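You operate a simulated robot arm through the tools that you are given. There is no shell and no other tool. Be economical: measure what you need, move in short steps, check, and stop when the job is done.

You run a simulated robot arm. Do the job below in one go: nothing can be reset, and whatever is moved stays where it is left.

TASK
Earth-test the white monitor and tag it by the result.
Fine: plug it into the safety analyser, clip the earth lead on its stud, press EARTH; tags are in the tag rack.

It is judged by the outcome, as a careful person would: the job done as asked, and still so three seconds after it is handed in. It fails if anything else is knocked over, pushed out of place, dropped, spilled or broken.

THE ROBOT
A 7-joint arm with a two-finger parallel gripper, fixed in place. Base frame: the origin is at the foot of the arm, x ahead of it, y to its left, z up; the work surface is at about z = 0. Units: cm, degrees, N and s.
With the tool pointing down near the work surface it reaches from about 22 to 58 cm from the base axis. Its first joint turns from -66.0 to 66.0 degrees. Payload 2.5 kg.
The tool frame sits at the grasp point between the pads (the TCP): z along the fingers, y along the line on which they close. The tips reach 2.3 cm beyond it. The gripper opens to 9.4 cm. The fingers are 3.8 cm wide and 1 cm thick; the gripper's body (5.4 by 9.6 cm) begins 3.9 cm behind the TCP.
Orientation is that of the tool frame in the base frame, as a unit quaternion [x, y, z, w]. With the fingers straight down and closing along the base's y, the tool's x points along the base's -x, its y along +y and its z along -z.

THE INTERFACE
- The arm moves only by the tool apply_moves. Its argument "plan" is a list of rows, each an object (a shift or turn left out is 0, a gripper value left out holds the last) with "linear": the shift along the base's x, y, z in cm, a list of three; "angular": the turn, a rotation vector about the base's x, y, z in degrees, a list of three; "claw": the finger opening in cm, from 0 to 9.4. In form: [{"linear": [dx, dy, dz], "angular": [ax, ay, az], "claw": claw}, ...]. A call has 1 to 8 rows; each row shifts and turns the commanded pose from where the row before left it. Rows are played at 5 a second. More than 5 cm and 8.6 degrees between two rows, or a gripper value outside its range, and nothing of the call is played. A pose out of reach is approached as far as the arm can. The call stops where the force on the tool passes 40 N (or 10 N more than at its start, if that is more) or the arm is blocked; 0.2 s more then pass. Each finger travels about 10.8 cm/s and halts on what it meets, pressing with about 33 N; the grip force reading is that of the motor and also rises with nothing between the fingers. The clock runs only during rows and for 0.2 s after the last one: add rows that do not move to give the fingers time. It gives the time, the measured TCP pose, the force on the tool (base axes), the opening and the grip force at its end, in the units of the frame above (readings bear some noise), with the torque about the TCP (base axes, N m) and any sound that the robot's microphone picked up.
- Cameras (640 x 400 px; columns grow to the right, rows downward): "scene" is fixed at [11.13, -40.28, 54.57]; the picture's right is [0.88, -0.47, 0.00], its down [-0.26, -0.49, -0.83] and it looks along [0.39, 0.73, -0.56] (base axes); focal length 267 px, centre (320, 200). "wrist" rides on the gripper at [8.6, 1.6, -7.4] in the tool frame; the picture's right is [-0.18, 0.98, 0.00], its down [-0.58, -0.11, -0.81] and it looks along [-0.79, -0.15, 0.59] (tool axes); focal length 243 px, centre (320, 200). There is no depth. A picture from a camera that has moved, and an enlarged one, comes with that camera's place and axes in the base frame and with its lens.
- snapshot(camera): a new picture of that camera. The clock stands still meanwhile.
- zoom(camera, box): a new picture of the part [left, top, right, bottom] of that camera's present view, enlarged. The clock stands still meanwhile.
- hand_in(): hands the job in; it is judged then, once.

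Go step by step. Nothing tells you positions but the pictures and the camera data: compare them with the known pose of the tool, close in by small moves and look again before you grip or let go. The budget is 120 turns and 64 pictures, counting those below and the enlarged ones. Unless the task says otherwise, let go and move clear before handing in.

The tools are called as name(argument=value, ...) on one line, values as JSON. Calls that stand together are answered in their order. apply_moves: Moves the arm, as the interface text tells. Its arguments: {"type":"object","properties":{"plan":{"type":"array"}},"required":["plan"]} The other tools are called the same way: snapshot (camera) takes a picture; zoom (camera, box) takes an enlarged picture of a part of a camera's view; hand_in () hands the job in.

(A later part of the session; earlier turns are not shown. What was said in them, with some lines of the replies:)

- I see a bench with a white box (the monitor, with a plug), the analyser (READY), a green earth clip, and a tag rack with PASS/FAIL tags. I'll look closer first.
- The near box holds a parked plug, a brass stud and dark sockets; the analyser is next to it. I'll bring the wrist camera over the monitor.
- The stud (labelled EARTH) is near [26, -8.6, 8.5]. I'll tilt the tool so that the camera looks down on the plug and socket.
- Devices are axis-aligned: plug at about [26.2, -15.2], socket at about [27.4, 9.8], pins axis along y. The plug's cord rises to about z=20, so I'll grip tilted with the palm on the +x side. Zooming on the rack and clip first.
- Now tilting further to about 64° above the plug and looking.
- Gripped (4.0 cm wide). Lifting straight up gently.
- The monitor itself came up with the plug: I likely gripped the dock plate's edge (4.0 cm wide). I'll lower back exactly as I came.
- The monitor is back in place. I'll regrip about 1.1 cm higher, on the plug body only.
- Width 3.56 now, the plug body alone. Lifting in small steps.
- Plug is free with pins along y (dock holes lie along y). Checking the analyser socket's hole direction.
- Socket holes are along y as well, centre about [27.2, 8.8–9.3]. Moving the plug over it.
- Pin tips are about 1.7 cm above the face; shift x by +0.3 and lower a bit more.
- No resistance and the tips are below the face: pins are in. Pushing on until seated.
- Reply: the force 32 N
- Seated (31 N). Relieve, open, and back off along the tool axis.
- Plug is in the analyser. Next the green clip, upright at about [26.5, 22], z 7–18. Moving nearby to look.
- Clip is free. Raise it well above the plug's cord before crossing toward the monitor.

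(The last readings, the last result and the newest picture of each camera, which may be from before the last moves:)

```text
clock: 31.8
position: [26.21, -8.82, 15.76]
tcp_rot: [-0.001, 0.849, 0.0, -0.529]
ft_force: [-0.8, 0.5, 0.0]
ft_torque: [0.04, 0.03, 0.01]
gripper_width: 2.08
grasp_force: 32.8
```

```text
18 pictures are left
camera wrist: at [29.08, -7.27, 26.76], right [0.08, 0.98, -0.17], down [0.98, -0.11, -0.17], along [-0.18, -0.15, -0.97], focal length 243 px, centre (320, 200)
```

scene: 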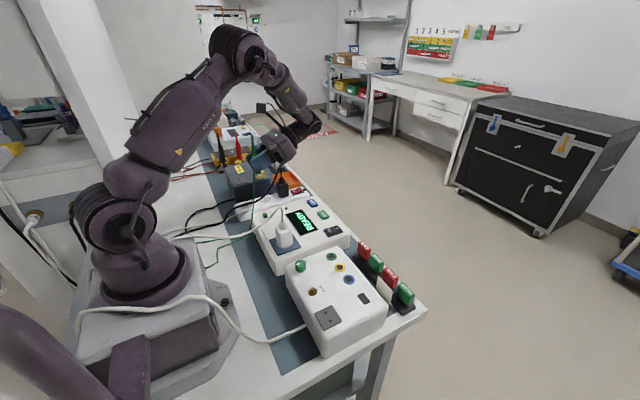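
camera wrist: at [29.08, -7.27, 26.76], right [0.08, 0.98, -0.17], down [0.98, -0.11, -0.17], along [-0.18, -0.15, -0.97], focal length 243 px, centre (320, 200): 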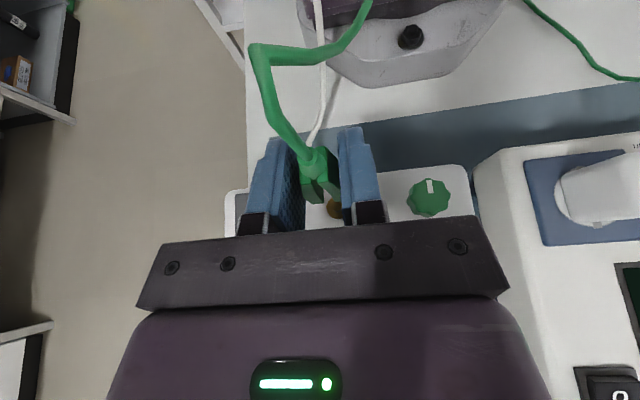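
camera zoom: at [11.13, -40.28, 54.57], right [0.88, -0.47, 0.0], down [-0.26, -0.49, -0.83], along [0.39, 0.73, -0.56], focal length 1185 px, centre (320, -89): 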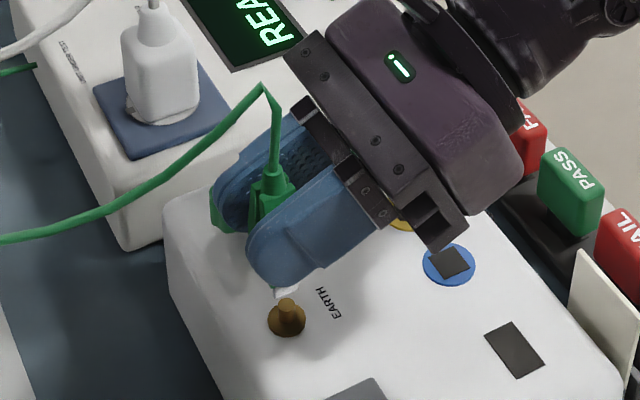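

zoom(camera="wrist", box=[270, 130, 380, 230])

zoom(camera="scene", box=[290, 250, 340, 300])

```text
4.00 times, centred on (325, 180) of wrist
camera zoom: at [29.08, -7.27, 26.76], right [0.08, 0.98, -0.17], down [0.98, -0.11, -0.17], along [-0.18, -0.15, -0.97], focal length 970 px, centre (300, 280)
```

zoom: 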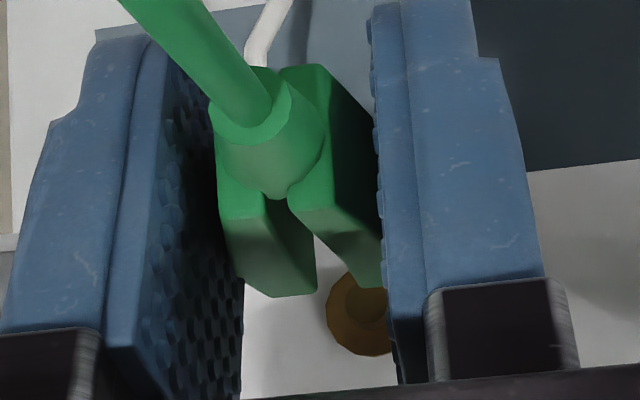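

```text
8.00 times, centred on (315, 275) of scene
camera zoom: at [11.13, -40.28, 54.57], right [0.88, -0.47, 0.0], down [-0.26, -0.49, -0.83], along [0.39, 0.73, -0.56], focal length 2134 px, centre (360, -400)
```

zoom: 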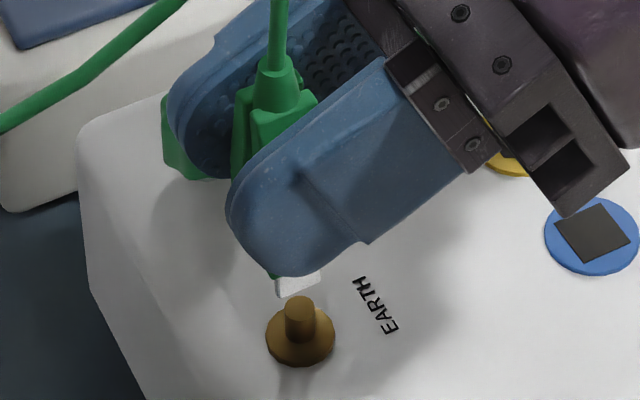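

The clip's jaws are nearly above the stud. Small correction and lower to just above it.

apply_moves(plan=[{"linear": [0.15, 0.1, -0.5]}, {"linear": [0, 0, -0.4]}, {}])

zoom(camera="scene", box=[295, 265, 335, 300])

zoom(camera="wrist", box=[280, 150, 380, 230])

```text
clock: 32.6
position: [26.28, -8.68, 14.79]
tcp_rot: [0.0, 0.848, 0.0, -0.53]
ft_force: [-0.6, 0.6, -0.9]
ft_torque: [0.01, 0.03, 0.01]
gripper_width: 2.15
grasp_force: 32.2
```

```text
11.43 times, centred on (315, 282) of scene
camera zoom: at [11.13, -40.28, 54.57], right [0.88, -0.47, 0.0], down [-0.26, -0.49, -0.83], along [0.39, 0.73, -0.56], focal length 3048 px, centre (377, -743)
```

zoom: 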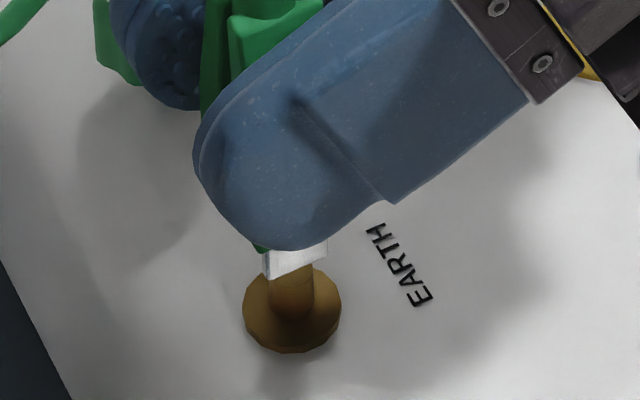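

```text
5.00 times, centred on (330, 190) of wrist
camera zoom: at [29.22, -7.2, 25.93], right [0.08, 0.98, -0.17], down [0.98, -0.11, -0.17], along [-0.18, -0.15, -0.97], focal length 1213 px, centre (270, 250)
```

zoom: 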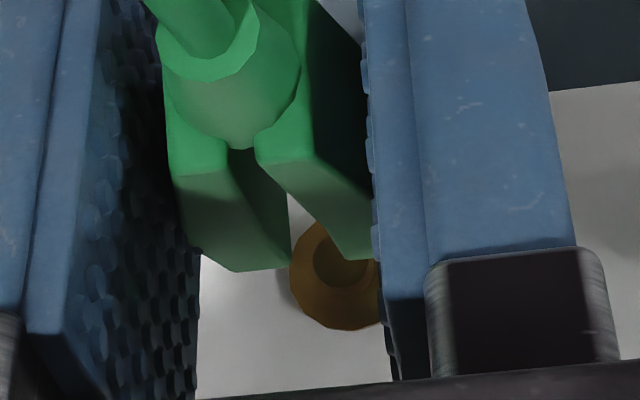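

Aligned in both views. Lowering onto the stud.

apply_moves(plan=[{"linear": [0, 0, -0.35]}, {"linear": [0, 0, -0.35]}, {"linear": [0, 0, -0.3]}, {}])

zoom(camera="scene", box=[285, 255, 335, 300])

```text
clock: 33.6
position: [26.43, -8.66, 13.73]
tcp_rot: [-0.001, 0.848, 0.0, -0.53]
ft_force: [0.8, -0.4, -0.9]
ft_torque: [-0.03, 0.0, -0.01]
gripper_width: 2.1
grasp_force: 33.0
```

```text
8.89 times, centred on (310, 278) of scene
camera zoom: at [11.13, -40.28, 54.57], right [0.88, -0.47, 0.0], down [-0.26, -0.49, -0.83], along [0.39, 0.73, -0.56], focal length 2371 px, centre (409, -489)
```

zoom: 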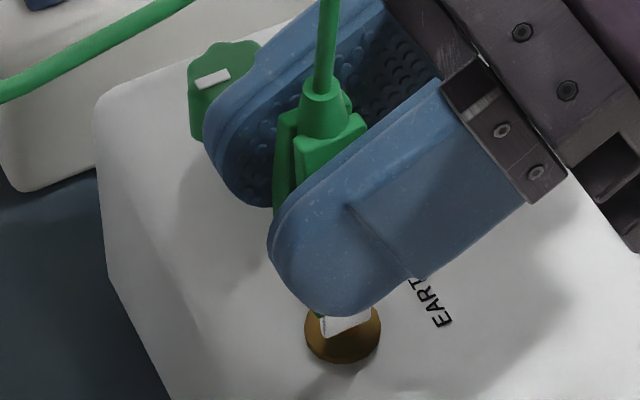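

apply_moves(plan=[{"linear": [0, 0, -0.3]}, {"linear": [0, 0, -0.3]}, {"linear": [0, 0, -0.3]}, {}])

apply_moves(plan=[{"linear": [0, 0, -0.2]}, {"linear": [0, 0, -0.2]}, {}])

zoom(camera="scene", box=[285, 255, 335, 300])

```text
clock: 34.6
position: [26.18, -8.7, 13.01]
tcp_rot: [-0.001, 0.848, 0.0, -0.53]
ft_force: [-0.3, 0.4, -0.6]
ft_torque: [-0.01, -0.02, 0.02]
gripper_width: 2.11
grasp_force: 32.9
```

```text
clock: 35.4
position: [26.19, -8.67, 12.53]
tcp_rot: [-0.001, 0.848, -0.001, -0.53]
ft_force: [-0.6, -0.4, -1.1]
ft_torque: [0.01, 0.02, -0.01]
gripper_width: 2.12
grasp_force: 33.3
```

```text
8.89 times, centred on (310, 278) of scene
camera zoom: at [11.13, -40.28, 54.57], right [0.88, -0.47, 0.0], down [-0.26, -0.49, -0.83], along [0.39, 0.73, -0.56], focal length 2371 px, centre (409, -489)
```

zoom: 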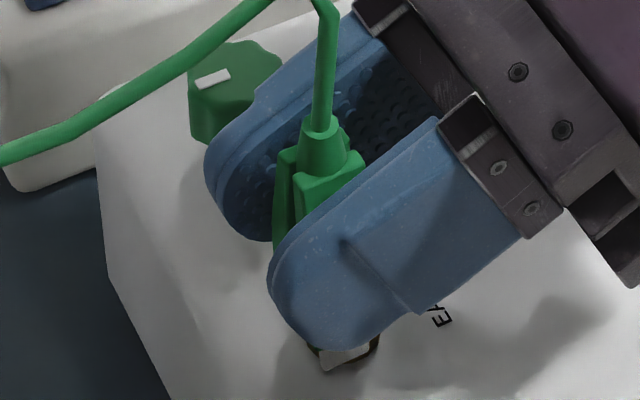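

apply_moves(plan=[{"linear": [0, 0, -0.2]}, {"linear": [0, 0, -0.2]}, {"linear": [0, 0, -0.2]}, {}])

```text
clock: 36.1
position: [26.28, -8.63, 12.71]
tcp_rot: [0.0, 0.846, 0.0, -0.533]
ft_force: [0.1, 0.6, 6.4]
ft_torque: [-0.03, -0.01, 0.02]
gripper_width: 2.08
grasp_force: 32.8
stopped in row 3: the force on the tool passed its limit at 46 N (the readings are from after the stop); the commanded pose is now the measured one
```

Bottomed on the stud. Opening the fingers gently and looking.

apply_moves(plan=[{"linear": [0, 0, -0.1]}, {"claw": 2.6}, {"claw": 3.4}, {"claw": 4.5}, {}])

zoom(camera="scene", box=[280, 230, 350, 300])

```text
clock: 37.3
position: [26.26, -8.74, 12.46]
tcp_rot: [0.0, 0.846, 0.0, -0.532]
ft_force: [-0.8, 0.1, 0.2]
ft_torque: [-0.01, -0.01, 0.0]
gripper_width: 4.51
grasp_force: 0.0
```

```text
5.71 times, centred on (315, 265) of scene
camera zoom: at [11.13, -40.28, 54.57], right [0.88, -0.47, 0.0], down [-0.26, -0.49, -0.83], along [0.39, 0.73, -0.56], focal length 1524 px, centre (349, -171)
```

zoom: 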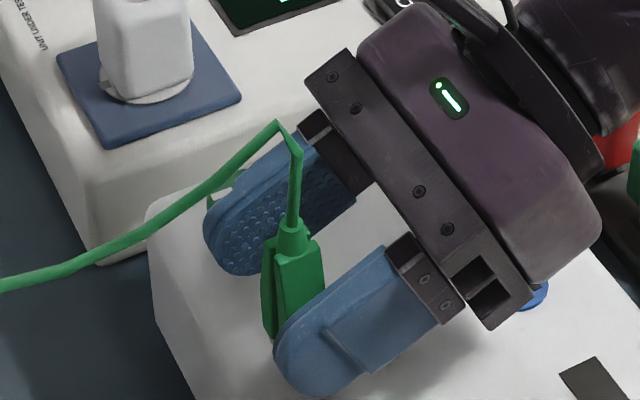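

The clip stands on the stud by itself. Back off, then move over the EARTH button (about [41.1, 13.9, 7.6]) with the tool turned vertical and fingers closed.

apply_moves(plan=[{"linear": [2.5, 0, 1.2]}, {"linear": [3.5, 0, 1.8]}, {"linear": [1, 0, 4.5], "claw": 0}, {"linear": [1.4, 4, 2]}, {"linear": [1.6, 4.5, 0], "angular": [0, -8, 0]}, {"linear": [1.6, 4.5, 0], "angular": [0, -8, 0]}, {"linear": [1.6, 4.5, 0], "angular": [0, -8, 0]}, {"linear": [1.6, 4.5, 0], "angular": [0, -8, 0]}])

apply_moves(plan=[{"linear": [0, 0.4, 0], "angular": [0, -8, 0]}, {"linear": [0, 0, 0], "angular": [0, -8, 0]}, {"angular": [0, -8, 0]}, {"angular": [0, -8, 0]}, {}])

zoom(camera="scene", box=[230, 120, 430, 320])

```text
clock: 39.1
position: [40.95, 13.27, 21.9]
tcp_rot: [0.001, 0.961, 0.001, -0.278]
ft_force: [0.2, -0.7, 0.3]
ft_torque: [-0.02, -0.05, 0.0]
gripper_width: 0.01
grasp_force: 33.5
```

```text
clock: 40.3
position: [41.15, 13.67, 21.93]
tcp_rot: [0.0, 1.0, 0.0, -0.002]
ft_force: [0.8, -0.6, 0.1]
ft_torque: [0.03, -0.01, 0.01]
gripper_width: 0.0
grasp_force: 33.3
```

```text
2.00 times, centred on (330, 220) of scene
camera zoom: at [11.13, -40.28, 54.57], right [0.88, -0.47, 0.0], down [-0.26, -0.49, -0.83], along [0.39, 0.73, -0.56], focal length 533 px, centre (300, 160)
```

zoom: 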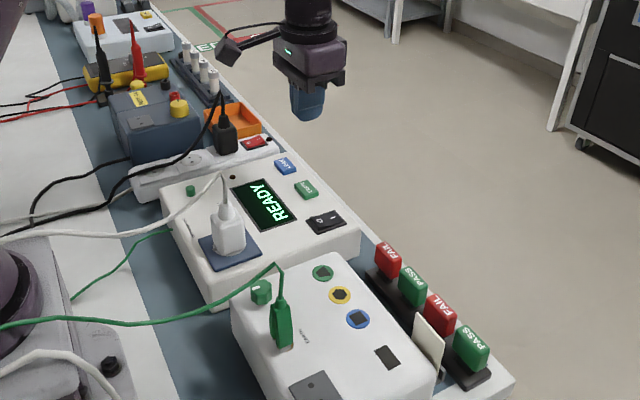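

apply_moves(plan=[{"linear": [0, 0.15, -4.8]}, {"linear": [0, 0, -4.8]}, {}])

snapshot(camera="wrist")

zoom(camera="scene", box=[270, 170, 350, 240])

```text
clock: 41.1
position: [41.04, 14.01, 12.37]
tcp_rot: [-0.001, 1.0, -0.001, -0.003]
ft_force: [0.2, -0.4, -0.2]
ft_torque: [0.04, 0.02, 0.01]
gripper_width: 0.0
grasp_force: 32.8
```

```text
9 pictures are left
camera wrist: at [32.4, 15.52, 19.78], right [0.18, 0.98, 0.0], down [0.59, -0.11, 0.8], along [0.79, -0.15, -0.6], focal length 243 px, centre (320, 200)
```

wrist: 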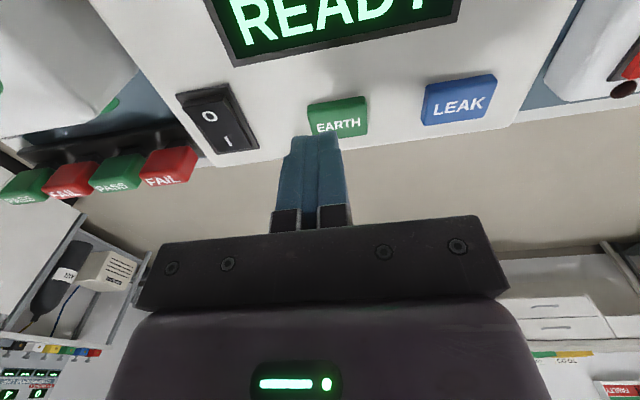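

```text
5.71 times, centred on (310, 205) of scene
camera zoom: at [11.13, -40.28, 54.57], right [0.88, -0.47, 0.0], down [-0.26, -0.49, -0.83], along [0.39, 0.73, -0.56], focal length 1524 px, centre (377, 171)
```

zoom: 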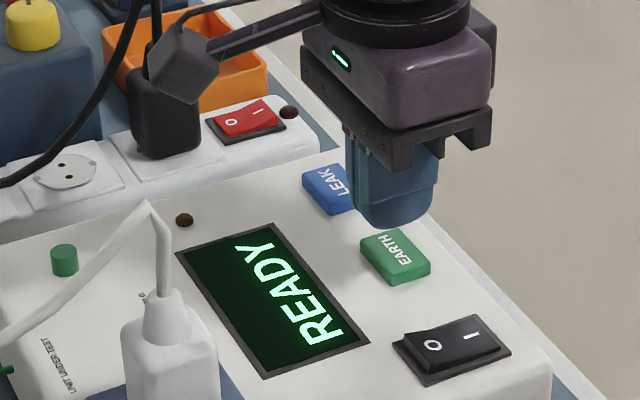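

The close view puts the button at y≈14.9. Shift and press down in small steps.

apply_moves(plan=[{"linear": [0, 0.85, 0]}, {"linear": [0, 0, -1]}, {"linear": [0, 0, -1]}, {"linear": [0, 0, -0.3]}, {}])

```text
clock: 42.3
position: [41.05, 14.7, 10.05]
tcp_rot: [0.0, 1.0, -0.001, -0.002]
ft_force: [-0.4, -0.2, -0.6]
ft_torque: [-0.03, 0.05, 0.05]
gripper_width: 0.0
grasp_force: 33.2
```

apply_moves(plan=[{"linear": [0, 0, -0.2]}, {"linear": [0, 0, -0.2]}, {"linear": [0, 0, -0.2]}, {}])

```text
clock: 43.3
position: [41.08, 14.7, 9.41]
tcp_rot: [0.001, 1.0, 0.001, -0.003]
ft_force: [-0.1, 0.5, -0.8]
ft_torque: [0.03, 0.03, -0.04]
gripper_width: 0.01
grasp_force: 33.7
```

apply_moves(plan=[{"linear": [0, 0, -0.2]}, {"linear": [0, 0, -0.2]}, {"linear": [0, 0, -0.2]}, {}])

```text
clock: 44.3
position: [41.06, 14.65, 8.82]
tcp_rot: [0.0, 1.0, 0.0, -0.003]
ft_force: [-2.2, -1.3, 11.5]
ft_torque: [-0.09, -0.07, -0.05]
gripper_width: 0.0
grasp_force: 32.9
heard: click
```

Click heard. Lift a little, wait, and read the display.

apply_moves(plan=[{"linear": [0, 0, 2]}, {"linear": [0, 0, 4]}, {"linear": [0, 0, 4]}, {}, {}, {}, {}, {}])

snapshot(camera="scene")

```text
clock: 46.1
position: [41.06, 14.78, 18.73]
tcp_rot: [0.0, 1.0, -0.001, -0.004]
ft_force: [-0.5, -0.7, -0.5]
ft_torque: [-0.01, -0.01, 0.01]
gripper_width: 0.02
grasp_force: 32.8
```

```text
7 pictures are left
```

scene: 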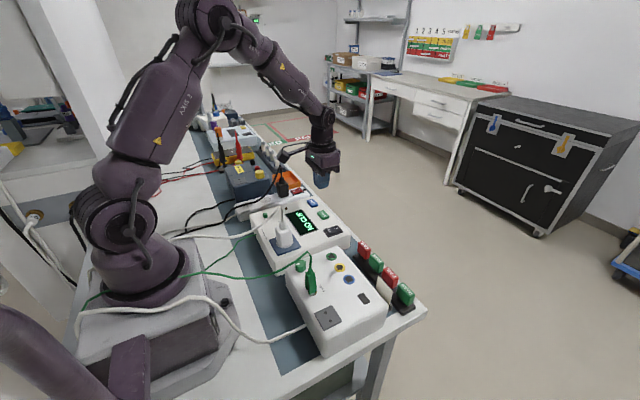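

zoom(camera="scene", box=[265, 200, 345, 300])

```text
4.00 times, centred on (305, 250) of scene
camera zoom: at [11.13, -40.28, 54.57], right [0.88, -0.47, 0.0], down [-0.26, -0.49, -0.83], along [0.39, 0.73, -0.56], focal length 1067 px, centre (380, 0)
```

zoom: 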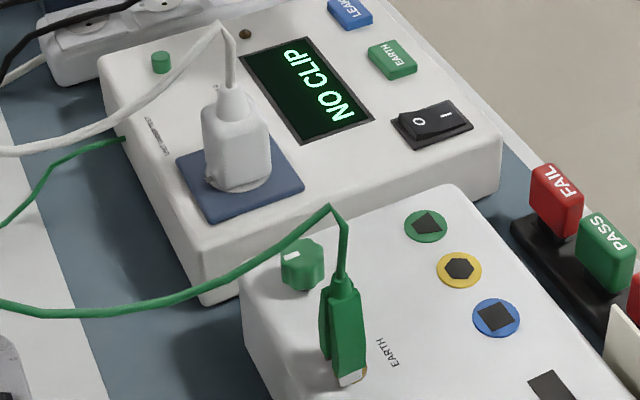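

The analyser says NO CLIP, and the clip leans slightly, so it isn't properly seated. I'll go back and look at it closely.

apply_moves(plan=[{"linear": [-1, -2.93, 0.5], "angular": [0, 8, 0], "claw": 4.5}, {"linear": [-1, -2.93, 0.5], "angular": [0, 8, 0]}, {"linear": [-1, -2.93, 0.5], "angular": [0, 8, 0]}, {"linear": [-1, -2.93, 0.5], "angular": [0, 8, 0]}, {"linear": [-1, -2.93, 0.5], "angular": [0, 8, 0]}, {"linear": [-1, -2.93, 0.5], "angular": [0, 8, 0]}, {"linear": [-1, -2.93, 0.5], "angular": [0, 8, 0]}, {"linear": [-1, -2.93, 0.5], "angular": [0, 8, 0]}])

apply_moves(plan=[{"linear": [-1, 0, -3.5]}, {"linear": [-1, 0, -3.5]}, {"linear": [-1, 0, -3]}, {}])

zoom(camera="wrist", box=[260, 110, 380, 210])

```text
clock: 47.9
position: [32.87, -8.66, 22.85]
tcp_rot: [0.0, 0.846, 0.001, -0.534]
ft_force: [-0.2, -0.2, -0.3]
ft_torque: [0.01, 0.0, 0.03]
gripper_width: 4.51
grasp_force: 0.1
```

```text
clock: 48.9
position: [30.05, -8.91, 12.72]
tcp_rot: [0.0, 0.846, 0.0, -0.533]
ft_force: [0.6, 0.8, 0.6]
ft_torque: [0.0, 0.01, 0.03]
gripper_width: 4.49
grasp_force: 0.0
```

```text
4.00 times, centred on (320, 160) of wrist
camera zoom: at [33.08, -7.39, 23.83], right [0.08, 0.98, -0.17], down [0.98, -0.11, -0.18], along [-0.19, -0.15, -0.97], focal length 970 px, centre (320, 360)
```

zoom: 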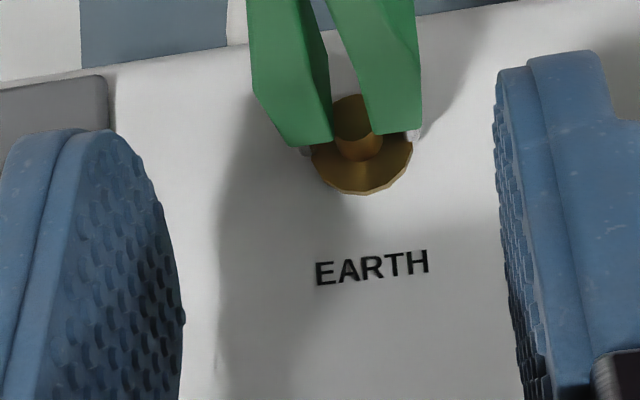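

The jaws straddle the stud but sit about 0.4–0.5 cm too far to −x. Regrip, ease up slightly, shift +x and reseat.

apply_moves(plan=[{"linear": [-2, 0.1, -0.15]}, {"linear": [-1.75, 0, 0]}, {"claw": 3}, {"claw": 1.8}, {"claw": 0.8}, {}, {"linear": [0, 0, 0.3]}, {}])

```text
clock: 50.7
position: [26.37, -8.61, 13.01]
tcp_rot: [0.0, 0.846, 0.0, -0.533]
ft_force: [-0.4, 0.0, -0.9]
ft_torque: [0.01, 0.02, -0.03]
gripper_width: 2.09
grasp_force: 32.9
```

apply_moves(plan=[{"linear": [0.3, 0, 0], "angular": [0, 1, 0]}, {"linear": [0.3, 0, 0], "angular": [0, 1, 0]}, {}, {"linear": [0, 0, -0.2]}, {"linear": [0, 0, -0.15]}, {"linear": [0, 0, -0.15]}, {}])

```text
clock: 52.4
position: [26.96, -8.73, 12.68]
tcp_rot: [0.0, 0.835, 0.001, -0.55]
ft_force: [-4.0, 2.2, 5.7]
ft_torque: [0.0, -0.96, 0.02]
gripper_width: 2.11
grasp_force: 33.0
stopped in row 7: the force on the tool passed its limit at 41 N (the readings are from after the stop); the commanded pose is now the measured one
```

apply_moves(plan=[{"claw": 2.5}, {"claw": 3.4}, {"claw": 4.5}, {}, {"linear": [1.6, 0, 0.2]}, {"linear": [2, 0, 0.2]}, {}])

zoom(camera="wrist", box=[260, 60, 400, 210])

```text
clock: 54.0
position: [30.63, -8.59, 13.04]
tcp_rot: [0.001, 0.835, 0.001, -0.551]
ft_force: [0.0, -0.1, 0.3]
ft_torque: [0.05, -0.02, 0.01]
gripper_width: 4.53
grasp_force: 0.2
```

```text
2.67 times, centred on (330, 135) of wrist
camera zoom: at [34.09, -7.07, 24.05], right [0.07, 0.98, -0.17], down [0.97, -0.11, -0.22], along [-0.23, -0.15, -0.96], focal length 647 px, centre (293, 373)
```

zoom: 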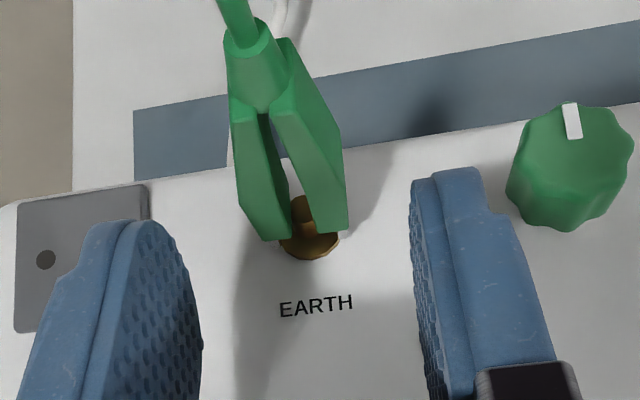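

Much better; the post is now between the jaws. One more small nudge of +0.15 to centre it, then press EARTH again.

apply_moves(plan=[{"linear": [-1.8, 0, -0.2]}, {"linear": [-1.8, 0, -0.2]}, {"claw": 3}, {"claw": 1.5}, {"claw": 0.8}, {}, {"linear": [0.15, 0, 0.2]}, {}])

apply_moves(plan=[{"linear": [0, 0, -0.15]}, {"linear": [0, 0, -0.1]}, {"linear": [0, 0, -0.1]}, {}])

```text
clock: 55.8
position: [27.1, -8.65, 12.95]
tcp_rot: [0.0, 0.835, 0.0, -0.55]
ft_force: [0.1, 2.1, -0.1]
ft_torque: [0.02, 0.04, 0.03]
gripper_width: 2.09
grasp_force: 32.8
```

```text
clock: 56.8
position: [26.98, -8.8, 12.6]
tcp_rot: [0.001, 0.833, 0.001, -0.554]
ft_force: [-10.5, 1.2, 26.9]
ft_torque: [0.05, 0.29, 0.01]
gripper_width: 2.13
grasp_force: 32.7
```

apply_moves(plan=[{"linear": [0, 0, 0.1]}, {"claw": 2.6}, {"claw": 3.6}, {"claw": 4.5}, {"linear": [2.5, 0, 1.1]}, {"linear": [3.5, 0, 1.8]}, {"linear": [1, 0, 4.5], "claw": 0}, {"linear": [1.4, 4, 2]}])

apply_moves(plan=[{"linear": [0.7, 2.42, 0], "angular": [0, -8.35, 0]}, {"linear": [0.7, 2.42, 0], "angular": [0, -8.35, 0]}, {"linear": [0.7, 2.42, 0], "angular": [0, -8.35, 0]}, {"linear": [0.7, 2.42, 0], "angular": [0, -8.35, 0]}, {"linear": [0.7, 2.42, 0], "angular": [0, -8.35, 0]}, {"linear": [0.7, 2.42, 0], "angular": [0, -8.35, 0]}, {"linear": [0.7, 2.42, 0], "angular": [0, -8.35, 0]}, {"linear": [0.7, 2.42, 0], "angular": [0, -8.35, 0]}])

```text
clock: 58.6
position: [35.09, -5.9, 21.55]
tcp_rot: [0.001, 0.835, 0.001, -0.55]
ft_force: [-0.4, -0.2, -0.6]
ft_torque: [0.0, 0.0, 0.01]
gripper_width: 0.0
grasp_force: 33.0
out of reach, approached as far as the arm can: row 8
```

```text
clock: 60.4
position: [40.78, 13.62, 21.65]
tcp_rot: [0.001, 1.0, 0.002, 0.001]
ft_force: [1.2, -0.2, -0.3]
ft_torque: [0.01, -0.01, -0.01]
gripper_width: 0.0
grasp_force: 33.4
```

apply_moves(plan=[{"linear": [0.28, 1.08, -3]}, {"linear": [0, 0, -4.5]}, {"linear": [0, 0, -4]}, {}])

```text
clock: 61.4
position: [40.98, 14.89, 10.04]
tcp_rot: [0.0, 1.0, 0.001, 0.001]
ft_force: [0.0, 0.4, -0.3]
ft_torque: [-0.02, 0.01, -0.02]
gripper_width: 0.0
grasp_force: 33.4
```

apply_moves(plan=[{"linear": [0, 0, -0.5]}, {"linear": [0, 0, -0.3]}, {"linear": [0, 0, -0.25]}, {"linear": [0, 0, -0.15]}, {}])

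```text
clock: 62.6
position: [41.07, 14.97, 8.83]
tcp_rot: [0.0, 1.0, 0.001, 0.0]
ft_force: [-4.9, -1.2, 10.8]
ft_torque: [-0.03, 0.03, -0.01]
gripper_width: 0.01
grasp_force: 33.2
heard: click
```

apply_moves(plan=[{"linear": [0, 0, 3]}, {"linear": [0, 0, 5]}, {"linear": [0, 0, 5]}, {}, {}, {}, {}])

zoom(camera="scene", box=[270, 205, 430, 315])

```text
clock: 64.2
position: [41.07, 14.79, 21.97]
tcp_rot: [0.0, 1.0, 0.0, 0.0]
ft_force: [0.0, -0.3, 0.5]
ft_torque: [-0.01, 0.01, 0.01]
gripper_width: 0.0
grasp_force: 33.1
```

```text
3.64 times, centred on (350, 260) of scene
camera zoom: at [11.13, -40.28, 54.57], right [0.88, -0.47, 0.0], down [-0.26, -0.49, -0.83], along [0.39, 0.73, -0.56], focal length 970 px, centre (211, -18)
```

zoom: 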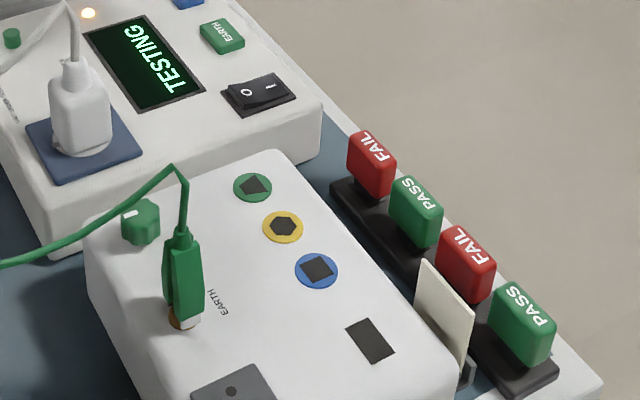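

The analyser is TESTING, so the clip is good. I'll move to a pose where the wrist camera sees display, tags and tag plate together, and let the test finish.

apply_moves(plan=[{"linear": [-2.5, -3.7, 0.5]}, {"linear": [-2.5, -3.7, 0.5]}, {"linear": [-2.5, -3.7, 0.5]}, {"linear": [-2.5, -3.7, 0.5]}, {}, {}, {}, {}])

apply_moves(plan=[{}, {}, {}, {}, {}, {}, {}, {}])

zoom(camera="wrist", box=[160, 0, 560, 220])

```text
clock: 66.0
position: [30.76, -0.09, 23.79]
tcp_rot: [-0.001, 1.0, 0.001, 0.0]
ft_force: [0.9, 0.1, -0.7]
ft_torque: [-0.01, -0.03, 0.01]
gripper_width: 0.01
grasp_force: 32.9
```

```text
clock: 67.8
position: [30.88, -0.16, 23.84]
tcp_rot: [0.0, 1.0, 0.001, 0.0]
ft_force: [0.2, -0.4, -0.4]
ft_torque: [0.0, 0.0, 0.0]
gripper_width: 0.0
grasp_force: 32.8
```

```text
1.60 times, centred on (360, 110) of wrist
camera zoom: at [22.19, 1.47, 31.27], right [0.18, 0.98, 0.0], down [0.58, -0.11, 0.81], along [0.79, -0.15, -0.59], focal length 388 px, centre (256, 344)
```

zoom: 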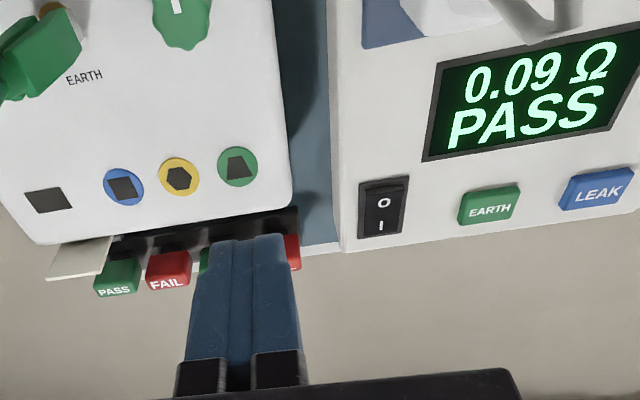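

Result: 0.09 Ω PASS. I'll take the PASS tag at the near end (top at about [45.1, -16.2, 5.9]); the tag plate on the monitor is at about [39.3, -15.2], top z≈10.8. Turning the gripper 90° to close along x.

apply_moves(plan=[{"linear": [1.6, -1.8, 0], "angular": [0, 0, 8.2], "claw": 5}, {"linear": [1.6, -1.8, 0], "angular": [0, 0, 8.2]}, {"linear": [1.6, -1.8, 0], "angular": [0, 0, 8.2]}, {"linear": [1.6, -1.8, 0], "angular": [0, 0, 8.2]}, {"linear": [1.6, -1.8, 0], "angular": [0, 0, 8.2]}, {"linear": [1.6, -1.8, 0], "angular": [0, 0, 8.2]}, {"linear": [1.6, -1.8, 0], "angular": [0, 0, 8.2]}, {"linear": [1.6, -1.8, 0], "angular": [0, 0, 8.2]}])

apply_moves(plan=[{"linear": [0.47, -0.55, -2.6], "angular": [0, 0, 8.13]}, {"linear": [0.47, -0.55, -2.6], "angular": [0, 0, 8.13]}, {"linear": [0.47, -0.55, -4], "angular": [0, 0, 8.13]}, {"linear": [0, 0, -3]}, {}])

```text
clock: 69.6
position: [43.98, -14.45, 23.8]
tcp_rot: [-0.542, 0.84, 0.001, -0.001]
ft_force: [0.3, -0.3, 0.0]
ft_torque: [-0.02, 0.02, -0.04]
gripper_width: 5.01
grasp_force: 0.1
```

```text
clock: 70.8
position: [45.34, -16.24, 11.53]
tcp_rot: [-0.707, 0.707, 0.001, 0.0]
ft_force: [0.0, -0.1, 0.3]
ft_torque: [0.01, 0.01, -0.02]
gripper_width: 4.99
grasp_force: 0.0
```

zoom(camera="wrist", box=[190, 20, 550, 240])

```text
1.78 times, centred on (370, 130) of wrist
camera zoom: at [43.63, -24.92, 18.98], right [-0.98, 0.18, 0.0], down [0.11, 0.58, 0.81], along [0.15, 0.79, -0.59], focal length 431 px, centre (231, 324)
```

zoom: 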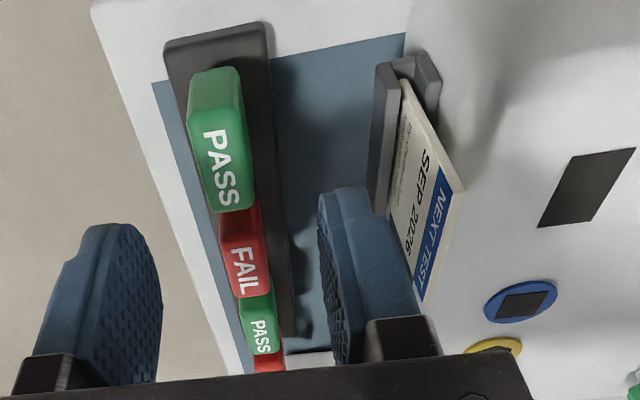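

The holder on the monitor's side is a grey channel with a due-date card in it. First I grip the PASS tag by its upper part and lift it straight.

apply_moves(plan=[{"linear": [0.1, 0.1, -2.5]}, {"linear": [0, 0, -2.3]}, {"claw": 3}, {"claw": 1.5}, {"claw": 0.8}, {}])

```text
clock: 72.2
position: [45.29, -16.03, 6.85]
tcp_rot: [0.707, -0.707, -0.001, 0.0]
ft_force: [-0.2, 0.0, -1.3]
ft_torque: [0.0, 0.06, 0.0]
gripper_width: 1.64
grasp_force: 33.2
```

apply_moves(plan=[{"linear": [0, 0, 0.4]}, {"linear": [0, 0, 0.6]}, {}])

```text
clock: 73.0
position: [45.38, -16.11, 7.76]
tcp_rot: [0.707, -0.707, 0.0, 0.001]
ft_force: [0.0, -0.7, 0.3]
ft_torque: [-0.03, 0.0, -0.01]
gripper_width: 1.65
grasp_force: 32.6
```

apply_moves(plan=[{"linear": [0, 0, 3.5]}, {"linear": [0, 0.4, 3.3]}, {"linear": [-1.4, 0.4, 0]}, {"linear": [-1.4, 0, 0]}, {}])

zoom(camera="wrist", box=[230, 0, 460, 144])

```text
clock: 74.2
position: [42.55, -15.3, 14.53]
tcp_rot: [-0.707, 0.707, 0.001, 0.0]
ft_force: [0.4, -0.9, 0.4]
ft_torque: [0.05, -0.01, 0.02]
gripper_width: 1.65
grasp_force: 32.5
```

```text
2.78 times, centred on (345, 72) of wrist
camera zoom: at [40.97, -23.97, 22.09], right [-0.98, 0.18, 0.0], down [0.11, 0.58, 0.81], along [0.15, 0.79, -0.59], focal length 674 px, centre (251, 556)
```

zoom: 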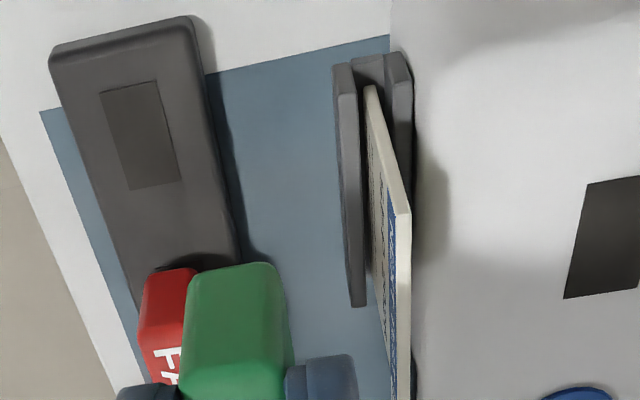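

The rack leaves a dark patch of about 1.65 × 2.6 cm where the tag stood, and the monitor's top has an identical patch at about [34.65, -14.9, 7.8]; that is the tag spot (the channel is too narrow and holds a due-date card). Moving the tag over it.

apply_moves(plan=[{"linear": [0, 0.2, 3.2]}, {"linear": [-2.6, 0.2, 0]}, {"linear": [-2.7, 0.1, 0]}, {"linear": [-2.6, 0, 0]}, {}, {"linear": [0, 0, -2]}, {"linear": [0, 0, -1.5]}, {}])

```text
clock: 76.0
position: [34.65, -14.42, 14.48]
tcp_rot: [0.707, -0.707, -0.001, 0.001]
ft_force: [0.4, -0.2, 0.1]
ft_torque: [0.02, -0.02, -0.04]
gripper_width: 1.66
grasp_force: 32.3
```

apply_moves(plan=[{"linear": [0, -0.35, -0.3]}, {"linear": [0, 0, -0.3]}, {"linear": [0, 0, -0.3]}, {}])

apply_moves(plan=[{"linear": [0, 0, -0.2]}, {"linear": [0, 0, -0.15]}, {}])

```text
clock: 77.0
position: [34.7, -14.77, 13.55]
tcp_rot: [-0.707, 0.707, 0.0, 0.0]
ft_force: [-4.5, 10.5, 26.4]
ft_torque: [0.49, 0.19, -0.11]
gripper_width: 1.66
grasp_force: 33.1
```

```text
clock: 77.8
position: [34.8, -14.86, 13.26]
tcp_rot: [0.707, -0.707, 0.001, 0.0]
ft_force: [-7.0, 6.9, 36.8]
ft_torque: [0.15, 0.21, -0.06]
gripper_width: 1.65
grasp_force: 33.1
```

Contact at the expected height (pressed with about 37 N). Ease off and release slowly.

apply_moves(plan=[{"linear": [0, 0, 0.2]}, {}])

```text
clock: 78.4
position: [34.45, -15.11, 13.16]
tcp_rot: [-0.707, 0.708, 0.003, -0.003]
ft_force: [-0.4, 0.4, 0.0]
ft_torque: [-0.02, 0.0, -0.03]
gripper_width: 1.66
grasp_force: 32.8
```

apply_moves(plan=[{"linear": [0, 0, -0.15]}, {}])

```text
clock: 79.0
position: [34.77, -15.02, 13.27]
tcp_rot: [-0.707, 0.707, 0.0, -0.001]
ft_force: [-3.0, -0.4, 9.6]
ft_torque: [-0.23, 0.08, -0.14]
gripper_width: 1.64
grasp_force: 32.4
```

apply_moves(plan=[{"linear": [0, 0, 0.08]}, {"claw": 2}, {"claw": 2.6}, {"claw": 3.6}, {"claw": 4.4}, {}])

apply_moves(plan=[{"linear": [0, 0, 1]}, {"linear": [0, 0, 3]}, {"linear": [0, 0, 4.5]}, {"linear": [0, 0, 4.5]}, {}])

```text
clock: 80.4
position: [34.59, -15.01, 13.2]
tcp_rot: [0.707, -0.707, -0.001, 0.001]
ft_force: [0.2, -0.8, 0.6]
ft_torque: [0.02, -0.01, -0.03]
gripper_width: 4.42
grasp_force: 0.2
```

```text
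clock: 81.6
position: [34.76, -14.88, 26.36]
tcp_rot: [-0.707, 0.707, 0.0, -0.001]
ft_force: [0.1, -0.2, 0.4]
ft_torque: [0.02, 0.02, -0.01]
gripper_width: 4.38
grasp_force: 0.1
```

The tag is released and the arm is clear. I'll try a last look.

zoom(camera="scene", box=[270, 205, 430, 315])

```text
refused: no pictures are left
```

No pictures are left. The forces and heights during placement fit a seated tag, and the gripper is clear, so I'm handing in.

hand_in()

```text
The job is handed in.
```

The white monitor passed its earth test at 0.09 Ω (the limit is 0.30 Ω), and I put a PASS tag on the dark patch on its top. I ran out of pictures before I could check the placed tag. The contact force and height fitted a seated tag.

- **Tag spot:** I chose the patch because it matches the one the tag stood on in the rack. The channel on the monitor's side already held a "NEXT TEST SEP 2026" card.
- **Monitor lifted once:** my first grip on the plug caught the dock plate and raised the monitor a few centimetres. I lowered it back, to within about 0.25 cm of where it was.
- **Earth clip:** the first press of EARTH read NO CLIP, so I reseated the clip on the stud and pressed again.
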